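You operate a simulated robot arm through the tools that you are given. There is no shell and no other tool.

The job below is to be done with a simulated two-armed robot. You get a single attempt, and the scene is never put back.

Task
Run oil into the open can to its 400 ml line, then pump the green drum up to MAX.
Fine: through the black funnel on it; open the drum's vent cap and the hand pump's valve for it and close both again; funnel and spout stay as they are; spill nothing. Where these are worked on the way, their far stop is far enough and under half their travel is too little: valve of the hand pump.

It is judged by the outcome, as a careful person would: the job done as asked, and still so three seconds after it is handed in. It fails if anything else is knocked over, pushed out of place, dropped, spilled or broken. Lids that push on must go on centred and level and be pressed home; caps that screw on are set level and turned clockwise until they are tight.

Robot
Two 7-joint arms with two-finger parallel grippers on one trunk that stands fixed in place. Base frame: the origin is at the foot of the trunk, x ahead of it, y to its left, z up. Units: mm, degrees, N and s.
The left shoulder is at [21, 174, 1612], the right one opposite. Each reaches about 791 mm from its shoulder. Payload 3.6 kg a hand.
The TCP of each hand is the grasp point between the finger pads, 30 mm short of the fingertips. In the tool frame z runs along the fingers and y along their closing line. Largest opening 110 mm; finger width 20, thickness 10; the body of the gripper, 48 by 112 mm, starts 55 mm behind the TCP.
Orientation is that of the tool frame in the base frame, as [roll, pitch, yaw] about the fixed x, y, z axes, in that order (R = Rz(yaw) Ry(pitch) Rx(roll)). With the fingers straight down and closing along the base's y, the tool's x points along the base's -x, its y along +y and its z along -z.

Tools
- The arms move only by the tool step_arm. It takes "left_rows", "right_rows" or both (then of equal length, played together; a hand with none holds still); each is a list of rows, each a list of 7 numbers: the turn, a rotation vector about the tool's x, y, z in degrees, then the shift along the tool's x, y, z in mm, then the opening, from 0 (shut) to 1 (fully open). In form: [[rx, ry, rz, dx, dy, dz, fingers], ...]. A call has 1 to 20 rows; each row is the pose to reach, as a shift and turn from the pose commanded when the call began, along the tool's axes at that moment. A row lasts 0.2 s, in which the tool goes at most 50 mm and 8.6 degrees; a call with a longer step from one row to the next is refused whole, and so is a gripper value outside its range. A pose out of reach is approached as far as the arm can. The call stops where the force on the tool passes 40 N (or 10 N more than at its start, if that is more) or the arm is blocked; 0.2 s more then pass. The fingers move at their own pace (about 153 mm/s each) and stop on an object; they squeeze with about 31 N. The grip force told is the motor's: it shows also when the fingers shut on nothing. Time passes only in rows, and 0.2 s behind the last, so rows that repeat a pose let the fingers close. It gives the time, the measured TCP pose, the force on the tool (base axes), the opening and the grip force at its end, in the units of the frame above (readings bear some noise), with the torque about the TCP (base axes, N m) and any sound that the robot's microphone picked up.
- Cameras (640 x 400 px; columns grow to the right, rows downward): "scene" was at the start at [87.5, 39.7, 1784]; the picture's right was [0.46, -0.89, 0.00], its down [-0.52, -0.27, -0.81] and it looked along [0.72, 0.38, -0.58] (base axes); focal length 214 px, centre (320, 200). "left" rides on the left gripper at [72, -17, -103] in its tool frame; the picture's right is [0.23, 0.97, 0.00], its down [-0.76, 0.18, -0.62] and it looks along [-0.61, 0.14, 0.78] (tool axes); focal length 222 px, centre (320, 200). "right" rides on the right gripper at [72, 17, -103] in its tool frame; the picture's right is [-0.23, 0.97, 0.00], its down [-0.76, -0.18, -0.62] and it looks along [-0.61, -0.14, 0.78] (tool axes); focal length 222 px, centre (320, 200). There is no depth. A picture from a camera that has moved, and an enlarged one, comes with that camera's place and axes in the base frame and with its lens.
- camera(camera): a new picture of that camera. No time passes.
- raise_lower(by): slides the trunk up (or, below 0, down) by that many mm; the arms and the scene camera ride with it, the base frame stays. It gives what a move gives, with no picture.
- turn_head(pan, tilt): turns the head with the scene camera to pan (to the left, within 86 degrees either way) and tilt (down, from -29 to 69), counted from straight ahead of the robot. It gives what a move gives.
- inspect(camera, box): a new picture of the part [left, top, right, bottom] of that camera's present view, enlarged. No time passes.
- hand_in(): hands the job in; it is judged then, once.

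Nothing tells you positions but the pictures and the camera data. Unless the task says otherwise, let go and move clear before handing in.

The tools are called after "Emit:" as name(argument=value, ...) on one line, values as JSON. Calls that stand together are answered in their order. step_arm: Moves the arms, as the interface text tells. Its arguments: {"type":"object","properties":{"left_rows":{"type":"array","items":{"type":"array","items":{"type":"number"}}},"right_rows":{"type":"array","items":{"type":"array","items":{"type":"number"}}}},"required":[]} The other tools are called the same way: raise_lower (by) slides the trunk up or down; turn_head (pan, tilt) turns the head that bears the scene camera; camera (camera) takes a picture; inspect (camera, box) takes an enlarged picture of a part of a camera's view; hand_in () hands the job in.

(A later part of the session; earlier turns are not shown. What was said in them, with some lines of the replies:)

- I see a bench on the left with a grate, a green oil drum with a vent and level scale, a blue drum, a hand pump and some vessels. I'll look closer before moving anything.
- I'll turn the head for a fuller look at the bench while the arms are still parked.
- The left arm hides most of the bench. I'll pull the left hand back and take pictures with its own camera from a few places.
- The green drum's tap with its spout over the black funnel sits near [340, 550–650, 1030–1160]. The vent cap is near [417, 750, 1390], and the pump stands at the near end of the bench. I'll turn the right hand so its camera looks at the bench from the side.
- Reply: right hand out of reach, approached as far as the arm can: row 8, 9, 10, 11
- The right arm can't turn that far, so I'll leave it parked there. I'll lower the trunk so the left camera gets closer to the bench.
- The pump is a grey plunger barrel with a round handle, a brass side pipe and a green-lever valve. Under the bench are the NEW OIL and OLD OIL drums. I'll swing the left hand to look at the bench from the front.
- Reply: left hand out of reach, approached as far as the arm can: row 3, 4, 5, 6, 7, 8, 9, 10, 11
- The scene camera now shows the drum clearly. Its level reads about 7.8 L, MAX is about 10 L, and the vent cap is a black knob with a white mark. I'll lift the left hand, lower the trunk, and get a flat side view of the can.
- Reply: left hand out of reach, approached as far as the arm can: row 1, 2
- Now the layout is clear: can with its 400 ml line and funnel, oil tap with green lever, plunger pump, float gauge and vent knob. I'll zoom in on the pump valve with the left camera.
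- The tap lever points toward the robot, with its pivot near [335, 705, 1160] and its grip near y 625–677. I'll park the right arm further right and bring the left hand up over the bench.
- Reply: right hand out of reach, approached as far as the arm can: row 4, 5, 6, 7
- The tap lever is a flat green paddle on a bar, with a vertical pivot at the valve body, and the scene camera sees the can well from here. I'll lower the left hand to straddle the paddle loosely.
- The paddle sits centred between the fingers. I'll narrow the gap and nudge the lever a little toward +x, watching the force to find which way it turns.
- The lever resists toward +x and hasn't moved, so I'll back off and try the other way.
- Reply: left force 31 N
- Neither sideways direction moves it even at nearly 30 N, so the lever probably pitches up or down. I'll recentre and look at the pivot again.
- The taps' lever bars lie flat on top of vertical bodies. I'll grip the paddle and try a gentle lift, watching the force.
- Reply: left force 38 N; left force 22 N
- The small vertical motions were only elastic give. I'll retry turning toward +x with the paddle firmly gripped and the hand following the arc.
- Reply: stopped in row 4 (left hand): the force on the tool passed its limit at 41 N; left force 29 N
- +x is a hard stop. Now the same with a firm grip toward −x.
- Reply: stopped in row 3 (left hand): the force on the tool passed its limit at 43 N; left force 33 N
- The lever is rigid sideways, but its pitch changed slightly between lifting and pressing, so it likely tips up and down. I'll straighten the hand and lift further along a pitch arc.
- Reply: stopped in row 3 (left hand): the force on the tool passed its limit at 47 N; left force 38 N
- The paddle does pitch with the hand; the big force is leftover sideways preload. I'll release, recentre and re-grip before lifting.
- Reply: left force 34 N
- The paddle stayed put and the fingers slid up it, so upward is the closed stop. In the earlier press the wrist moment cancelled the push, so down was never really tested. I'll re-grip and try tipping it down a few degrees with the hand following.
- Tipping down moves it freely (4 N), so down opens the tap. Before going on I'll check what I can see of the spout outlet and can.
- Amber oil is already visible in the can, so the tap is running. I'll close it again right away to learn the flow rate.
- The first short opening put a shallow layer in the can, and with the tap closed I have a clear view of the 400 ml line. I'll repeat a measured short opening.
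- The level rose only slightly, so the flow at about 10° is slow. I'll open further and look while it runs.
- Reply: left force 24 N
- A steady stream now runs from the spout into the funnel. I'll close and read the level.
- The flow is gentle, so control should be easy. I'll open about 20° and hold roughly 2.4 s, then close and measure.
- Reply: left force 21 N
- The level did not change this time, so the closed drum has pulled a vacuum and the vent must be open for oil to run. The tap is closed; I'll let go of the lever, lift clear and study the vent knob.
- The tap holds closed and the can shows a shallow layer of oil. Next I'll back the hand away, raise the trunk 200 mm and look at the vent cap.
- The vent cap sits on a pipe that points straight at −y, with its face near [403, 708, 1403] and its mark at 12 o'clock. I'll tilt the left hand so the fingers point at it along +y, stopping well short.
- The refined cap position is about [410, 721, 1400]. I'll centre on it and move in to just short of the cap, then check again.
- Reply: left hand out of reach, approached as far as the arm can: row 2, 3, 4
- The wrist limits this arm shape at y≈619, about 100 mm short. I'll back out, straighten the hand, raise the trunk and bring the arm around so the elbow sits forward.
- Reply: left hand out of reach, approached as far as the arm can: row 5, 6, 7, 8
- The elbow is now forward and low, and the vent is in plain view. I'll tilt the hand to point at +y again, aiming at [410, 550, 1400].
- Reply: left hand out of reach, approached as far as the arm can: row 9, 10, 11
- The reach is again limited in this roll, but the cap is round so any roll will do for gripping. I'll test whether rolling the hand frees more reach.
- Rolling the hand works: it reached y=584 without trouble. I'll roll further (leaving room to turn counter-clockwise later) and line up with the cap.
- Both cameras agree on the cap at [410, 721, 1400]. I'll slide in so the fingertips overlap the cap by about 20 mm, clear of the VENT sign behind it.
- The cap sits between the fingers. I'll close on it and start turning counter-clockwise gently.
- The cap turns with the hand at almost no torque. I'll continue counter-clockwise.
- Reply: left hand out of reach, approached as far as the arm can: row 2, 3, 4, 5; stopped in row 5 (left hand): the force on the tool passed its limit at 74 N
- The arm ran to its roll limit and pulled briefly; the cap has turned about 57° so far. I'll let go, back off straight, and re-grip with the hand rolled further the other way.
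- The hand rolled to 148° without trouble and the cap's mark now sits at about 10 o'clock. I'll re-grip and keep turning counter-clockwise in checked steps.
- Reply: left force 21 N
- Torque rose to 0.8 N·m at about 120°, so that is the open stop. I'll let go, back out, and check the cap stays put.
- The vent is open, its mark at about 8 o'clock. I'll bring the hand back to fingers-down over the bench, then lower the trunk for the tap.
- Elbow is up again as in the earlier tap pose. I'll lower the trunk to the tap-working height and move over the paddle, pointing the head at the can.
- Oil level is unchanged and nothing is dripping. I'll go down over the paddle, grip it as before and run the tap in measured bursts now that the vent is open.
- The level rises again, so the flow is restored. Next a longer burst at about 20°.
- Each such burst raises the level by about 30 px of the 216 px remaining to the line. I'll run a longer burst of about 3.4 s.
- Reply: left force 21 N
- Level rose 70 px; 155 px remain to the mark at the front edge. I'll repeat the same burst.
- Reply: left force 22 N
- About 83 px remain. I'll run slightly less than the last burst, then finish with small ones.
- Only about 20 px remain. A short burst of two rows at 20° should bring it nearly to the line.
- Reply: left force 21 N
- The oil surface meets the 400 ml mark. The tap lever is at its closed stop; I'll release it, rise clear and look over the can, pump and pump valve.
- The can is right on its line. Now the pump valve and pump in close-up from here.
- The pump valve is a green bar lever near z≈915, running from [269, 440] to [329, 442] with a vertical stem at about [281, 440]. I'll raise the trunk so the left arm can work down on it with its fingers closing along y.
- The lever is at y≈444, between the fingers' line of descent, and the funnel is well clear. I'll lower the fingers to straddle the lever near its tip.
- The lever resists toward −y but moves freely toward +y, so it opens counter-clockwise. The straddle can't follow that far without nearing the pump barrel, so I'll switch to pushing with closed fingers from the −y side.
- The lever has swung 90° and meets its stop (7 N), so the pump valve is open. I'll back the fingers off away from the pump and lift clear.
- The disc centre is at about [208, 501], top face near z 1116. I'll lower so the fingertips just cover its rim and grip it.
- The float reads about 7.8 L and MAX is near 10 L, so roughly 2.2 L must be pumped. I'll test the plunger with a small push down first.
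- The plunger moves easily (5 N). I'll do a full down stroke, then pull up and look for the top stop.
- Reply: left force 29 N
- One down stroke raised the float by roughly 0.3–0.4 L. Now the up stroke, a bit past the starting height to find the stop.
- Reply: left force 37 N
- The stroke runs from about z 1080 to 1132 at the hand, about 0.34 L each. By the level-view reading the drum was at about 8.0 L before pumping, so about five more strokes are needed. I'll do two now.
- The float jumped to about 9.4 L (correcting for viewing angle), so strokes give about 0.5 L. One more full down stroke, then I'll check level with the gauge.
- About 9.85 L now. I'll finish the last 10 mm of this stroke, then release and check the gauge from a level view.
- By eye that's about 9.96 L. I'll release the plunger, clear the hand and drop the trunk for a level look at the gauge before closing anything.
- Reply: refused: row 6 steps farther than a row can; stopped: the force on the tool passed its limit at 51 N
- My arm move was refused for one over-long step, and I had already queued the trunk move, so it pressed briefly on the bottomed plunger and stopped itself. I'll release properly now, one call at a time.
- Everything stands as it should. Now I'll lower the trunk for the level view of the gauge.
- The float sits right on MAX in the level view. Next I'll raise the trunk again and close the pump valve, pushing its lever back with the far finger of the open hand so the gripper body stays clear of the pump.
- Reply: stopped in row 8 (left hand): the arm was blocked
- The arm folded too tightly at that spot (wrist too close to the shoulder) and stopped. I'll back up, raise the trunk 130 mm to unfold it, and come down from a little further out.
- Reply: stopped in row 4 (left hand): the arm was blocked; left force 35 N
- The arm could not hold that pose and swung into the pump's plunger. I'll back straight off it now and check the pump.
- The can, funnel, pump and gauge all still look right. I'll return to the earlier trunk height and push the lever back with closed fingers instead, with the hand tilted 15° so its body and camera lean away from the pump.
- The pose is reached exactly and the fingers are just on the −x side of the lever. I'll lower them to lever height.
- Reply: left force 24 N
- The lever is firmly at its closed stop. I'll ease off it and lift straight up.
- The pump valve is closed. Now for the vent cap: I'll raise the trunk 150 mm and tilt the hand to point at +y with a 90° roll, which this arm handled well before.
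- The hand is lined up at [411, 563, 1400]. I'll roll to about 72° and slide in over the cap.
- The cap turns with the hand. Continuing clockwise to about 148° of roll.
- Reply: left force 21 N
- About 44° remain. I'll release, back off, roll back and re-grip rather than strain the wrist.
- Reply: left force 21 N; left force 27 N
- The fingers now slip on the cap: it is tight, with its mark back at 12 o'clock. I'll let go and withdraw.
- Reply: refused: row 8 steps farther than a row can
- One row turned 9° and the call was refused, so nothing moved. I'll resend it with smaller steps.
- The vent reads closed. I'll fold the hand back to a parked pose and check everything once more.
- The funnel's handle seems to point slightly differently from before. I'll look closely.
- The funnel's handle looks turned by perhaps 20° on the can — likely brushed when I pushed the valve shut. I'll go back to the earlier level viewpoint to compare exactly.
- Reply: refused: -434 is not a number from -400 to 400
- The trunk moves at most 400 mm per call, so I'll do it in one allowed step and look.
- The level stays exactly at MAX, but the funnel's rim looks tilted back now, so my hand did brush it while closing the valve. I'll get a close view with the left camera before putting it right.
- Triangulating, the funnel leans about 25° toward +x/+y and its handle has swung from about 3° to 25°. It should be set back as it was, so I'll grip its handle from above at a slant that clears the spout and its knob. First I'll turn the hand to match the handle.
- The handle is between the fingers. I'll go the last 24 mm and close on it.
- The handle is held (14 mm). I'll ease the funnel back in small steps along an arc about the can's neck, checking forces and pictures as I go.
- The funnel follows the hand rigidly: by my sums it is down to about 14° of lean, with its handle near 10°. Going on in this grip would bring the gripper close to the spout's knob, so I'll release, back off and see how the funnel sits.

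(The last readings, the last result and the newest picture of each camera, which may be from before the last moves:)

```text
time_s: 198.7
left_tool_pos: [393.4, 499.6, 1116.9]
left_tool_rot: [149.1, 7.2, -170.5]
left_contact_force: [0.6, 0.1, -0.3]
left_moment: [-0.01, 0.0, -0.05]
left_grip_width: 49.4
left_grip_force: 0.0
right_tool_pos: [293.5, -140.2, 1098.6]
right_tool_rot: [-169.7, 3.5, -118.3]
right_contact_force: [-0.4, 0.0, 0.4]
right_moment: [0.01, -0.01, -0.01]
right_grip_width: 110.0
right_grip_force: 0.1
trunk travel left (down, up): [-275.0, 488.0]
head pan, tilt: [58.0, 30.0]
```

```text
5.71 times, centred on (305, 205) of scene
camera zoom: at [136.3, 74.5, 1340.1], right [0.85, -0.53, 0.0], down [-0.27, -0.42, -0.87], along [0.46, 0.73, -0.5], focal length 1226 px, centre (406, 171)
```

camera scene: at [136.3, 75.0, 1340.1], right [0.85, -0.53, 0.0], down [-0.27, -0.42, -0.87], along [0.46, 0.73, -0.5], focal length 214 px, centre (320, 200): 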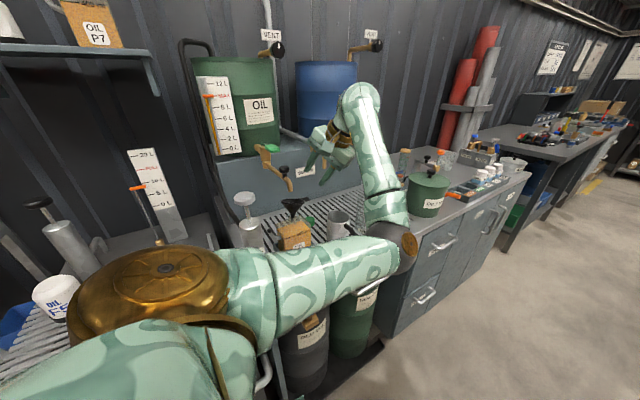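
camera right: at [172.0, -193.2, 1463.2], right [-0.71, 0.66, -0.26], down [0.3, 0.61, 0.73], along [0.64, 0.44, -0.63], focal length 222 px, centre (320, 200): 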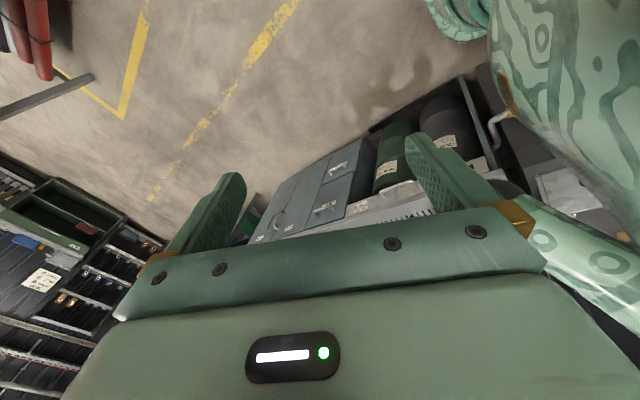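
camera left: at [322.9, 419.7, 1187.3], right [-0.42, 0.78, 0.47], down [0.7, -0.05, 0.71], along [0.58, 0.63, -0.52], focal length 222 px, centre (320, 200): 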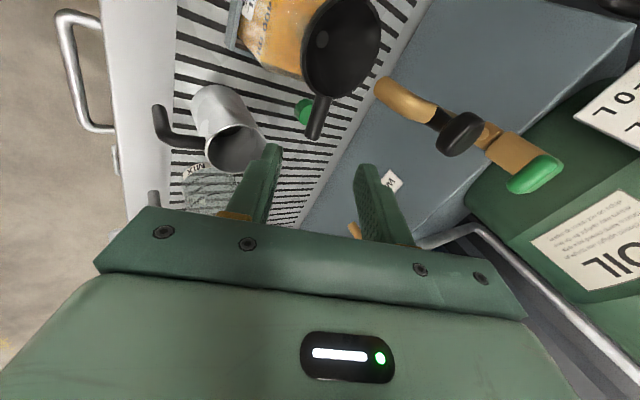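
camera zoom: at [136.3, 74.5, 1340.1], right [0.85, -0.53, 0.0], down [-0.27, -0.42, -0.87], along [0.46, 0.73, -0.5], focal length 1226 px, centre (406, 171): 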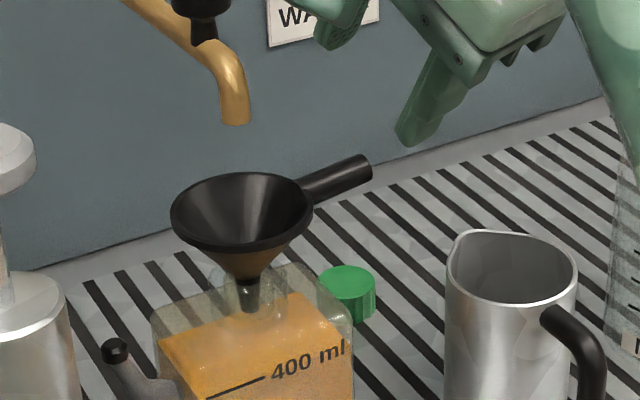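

On release the funnel dropped back into the neck and now looks upright. I'll measure its handle direction again.

Emit:
inspect(camera="left", box=[260, 0, 400, 150])

```text
2.67 times, centred on (330, 75) of left
camera zoom: at [322.9, 419.7, 1187.3], right [-0.42, 0.78, 0.47], down [0.7, -0.05, 0.71], along [0.58, 0.63, -0.52], focal length 592 px, centre (293, 533)
```

zoom: 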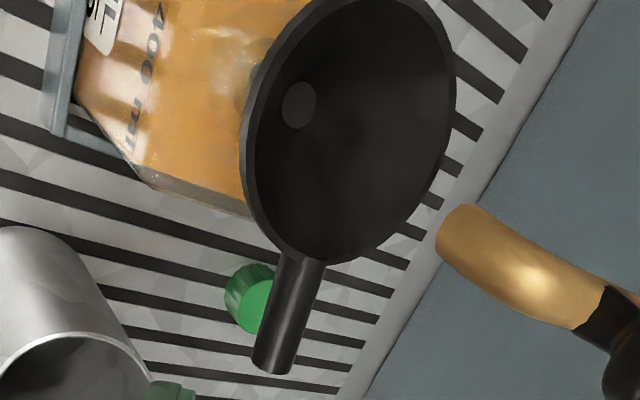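

The handle end is back at about [412, 559, 1021], within a few millimetres of where it began. The funnel stands level, and the can and spout are where they were. I'll withdraw the hand upward and away, then do a final check.

Emit:
step_arm(left_rows=[[0, 0, 0, -2.5, 8.4, -37, 0.45], [0, 0, 0, -5, 17, -74, 0.45], [6, 0, 0, -7.5, 25, -111, 0.45], [12, 0, 0, -10, 34, -148, 0.45], [18, 0, 0, -12.4, 42, -185, 0.45], [24, 0, 0, -12.4, 42, -185, 0.45], [30, 0, 0, -12.4, 42, -185, 0.45]])

Emit:
camera(camera="scene")

Emit:
camera(camera="left")

```text
time_s: 200.2
left_tool_pos: [392.5, 441.3, 1294.6]
left_tool_rot: [179.0, 7.1, -170.5]
left_contact_force: [0.1, -0.4, 0.5]
left_moment: [-0.02, -0.01, 0.0]
left_grip_width: 49.2
left_grip_force: 0.0
right_tool_pos: [292.5, -139.2, 1098.4]
right_tool_rot: [-169.6, 3.5, -118.4]
right_contact_force: [-0.7, 0.1, -0.6]
right_moment: [0.03, -0.01, 0.03]
right_grip_width: 109.9
right_grip_force: 0.0
trunk travel left (down, up): [-275.0, 488.0]
head pan, tilt: [58.0, 30.0]
```

```text
taken
camera scene: at [136.0, 75.6, 1340.0], right [0.85, -0.53, 0.0], down [-0.26, -0.42, -0.87], along [0.46, 0.73, -0.5], focal length 214 px, centre (320, 200)
```

scene: 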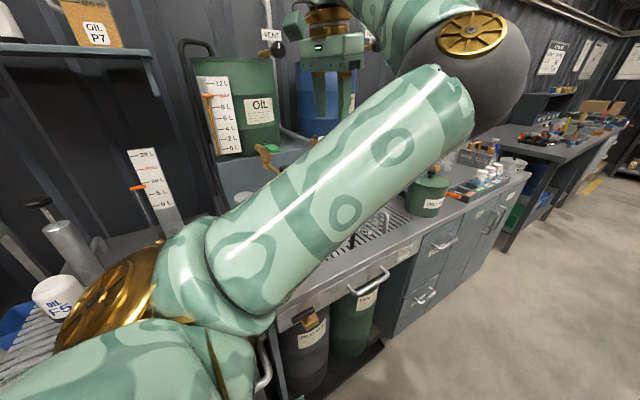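

```text
taken
camera left: at [310.1, 408.4, 1388.3], right [-0.39, 0.92, -0.01], down [0.64, 0.28, 0.72], along [0.66, 0.27, -0.7], focal length 222 px, centre (320, 200)
```

left: 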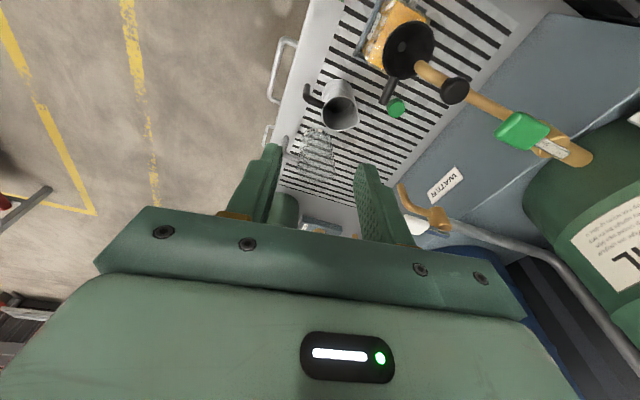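

Emit:
inspect(camera="left", box=[330, 0, 560, 150])

Emit:
inspect(camera="scene", box=[185, 20, 305, 165])

```text
2.67 times, centred on (445, 75) of left
camera zoom: at [310.1, 408.4, 1388.3], right [-0.39, 0.92, -0.01], down [0.64, 0.28, 0.72], along [0.66, 0.27, -0.7], focal length 592 px, centre (-13, 533)
```

zoom: 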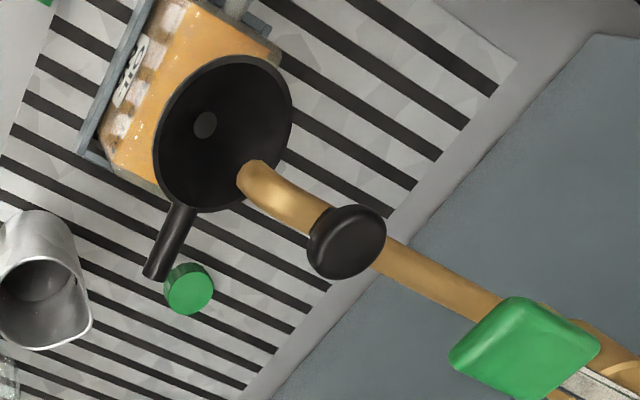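

```text
2.76 times, centred on (245, 92) of scene
camera zoom: at [136.0, 75.6, 1340.0], right [0.85, -0.53, 0.0], down [-0.26, -0.42, -0.87], along [0.46, 0.73, -0.5], focal length 592 px, centre (527, 497)
```

zoom: 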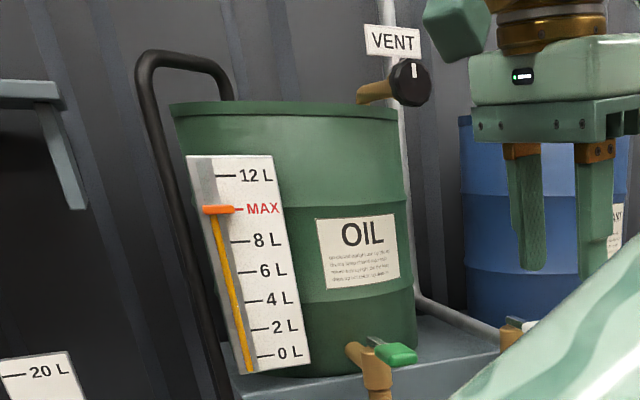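

Final look: the vent mark is at 12 o'clock, the float is on MAX, and the tap and pump-valve levers are closed. The can is on its line with the funnel level under the spout, nothing is spilled, and the hands are clear. I'll let a moment pass and compare once more.

Emit:
step_arm(left_rows=[[0, 0, 0, 0, 0, 0, 0.45], [0, 0, 0, 0, 0, 0, 0.45], [0, 0, 0, 0, 0, 0, 0.45], [0, 0, 0, 0, 0, 0, 0.45], [0, 0, 0, 0, 0, 0, 0.45]])

Emit:
inspect(camera="left", box=[330, 0, 560, 150])

Emit:
inspect(camera="scene", box=[190, 70, 250, 110])

```text
time_s: 201.4
left_tool_pos: [391.8, 440.6, 1294.1]
left_tool_rot: [179.0, 7.1, -170.5]
left_contact_force: [1.0, 0.1, -0.2]
left_moment: [0.01, -0.03, -0.02]
left_grip_width: 49.4
left_grip_force: 0.0
right_tool_pos: [293.8, -139.1, 1098.3]
right_tool_rot: [-169.7, 3.4, -118.3]
right_contact_force: [-0.1, -0.3, 0.6]
right_moment: [0.01, 0.03, -0.01]
right_grip_width: 110.1
right_grip_force: 0.0
trunk travel left (down, up): [-275.0, 488.0]
head pan, tilt: [58.0, 30.0]
```

```text
2.67 times, centred on (445, 75) of left
camera zoom: at [311.0, 408.3, 1387.8], right [-0.39, 0.92, -0.01], down [0.64, 0.28, 0.72], along [0.66, 0.27, -0.7], focal length 592 px, centre (-13, 533)
```

zoom: 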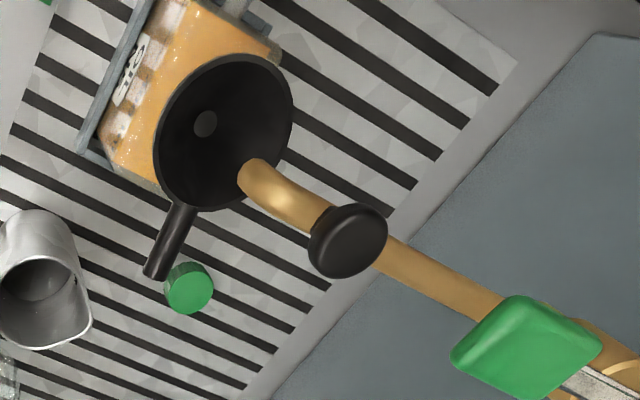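

```text
10.00 times, centred on (220, 90) of scene
camera zoom: at [136.7, 75.5, 1339.9], right [0.85, -0.53, 0.0], down [-0.27, -0.42, -0.87], along [0.46, 0.73, -0.5], focal length 2145 px, centre (1320, 1300)
```

zoom: 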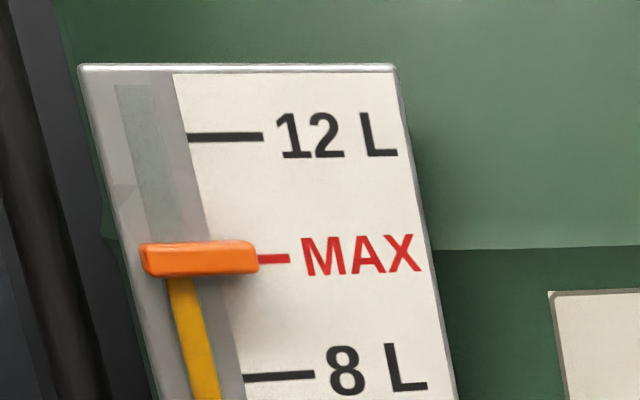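

Nothing has changed: the funnel is steady, the drum reads MAX, and the tap, valve and vent are closed. I'm handing the job in.

Emit:
hand_in()

```text
The job is handed in.
```

The job is handed in: the can is filled to its 400 ml line and the green drum reads MAX. One thing went wrong on the way. I knocked the funnel out of place and set it back, and it may sit a few degrees off its original position.

- **Can:** the oil surface meets the 400 ml mark, poured through the black funnel. The tap is closed again.
- **Vent:** I opened the vent cap before most of the pouring. With it shut, the oil stopped running after a small amount. It is closed again, turned clockwise until tight, with its mark back at 12 o'clock.
- **Drum:** I opened the pump valve to its far stop and pumped until the float sat on MAX, seen from level with the gauge. The valve is pushed back to its closed stop.
- **Funnel:** while I was closing the pump valve, my hand tipped the funnel to about 20–25° and swung its handle. I gripped the handle and eased it back; it dropped into the can's neck and stands level. The handle end is within about 5 mm of where it started.
- **Pump:** the arm hit the pump's plunger once, and I pressed hard on the bottomed plunger once. The pump showed no change afterwards, and the drum level stayed put.
- **Vent cap:** during opening, the hand pulled on the cap with about 74 N when the arm reached its limit. The cap turned normally afterwards.

I saw no spills. The can and spout are where they were, and both hands are clear.
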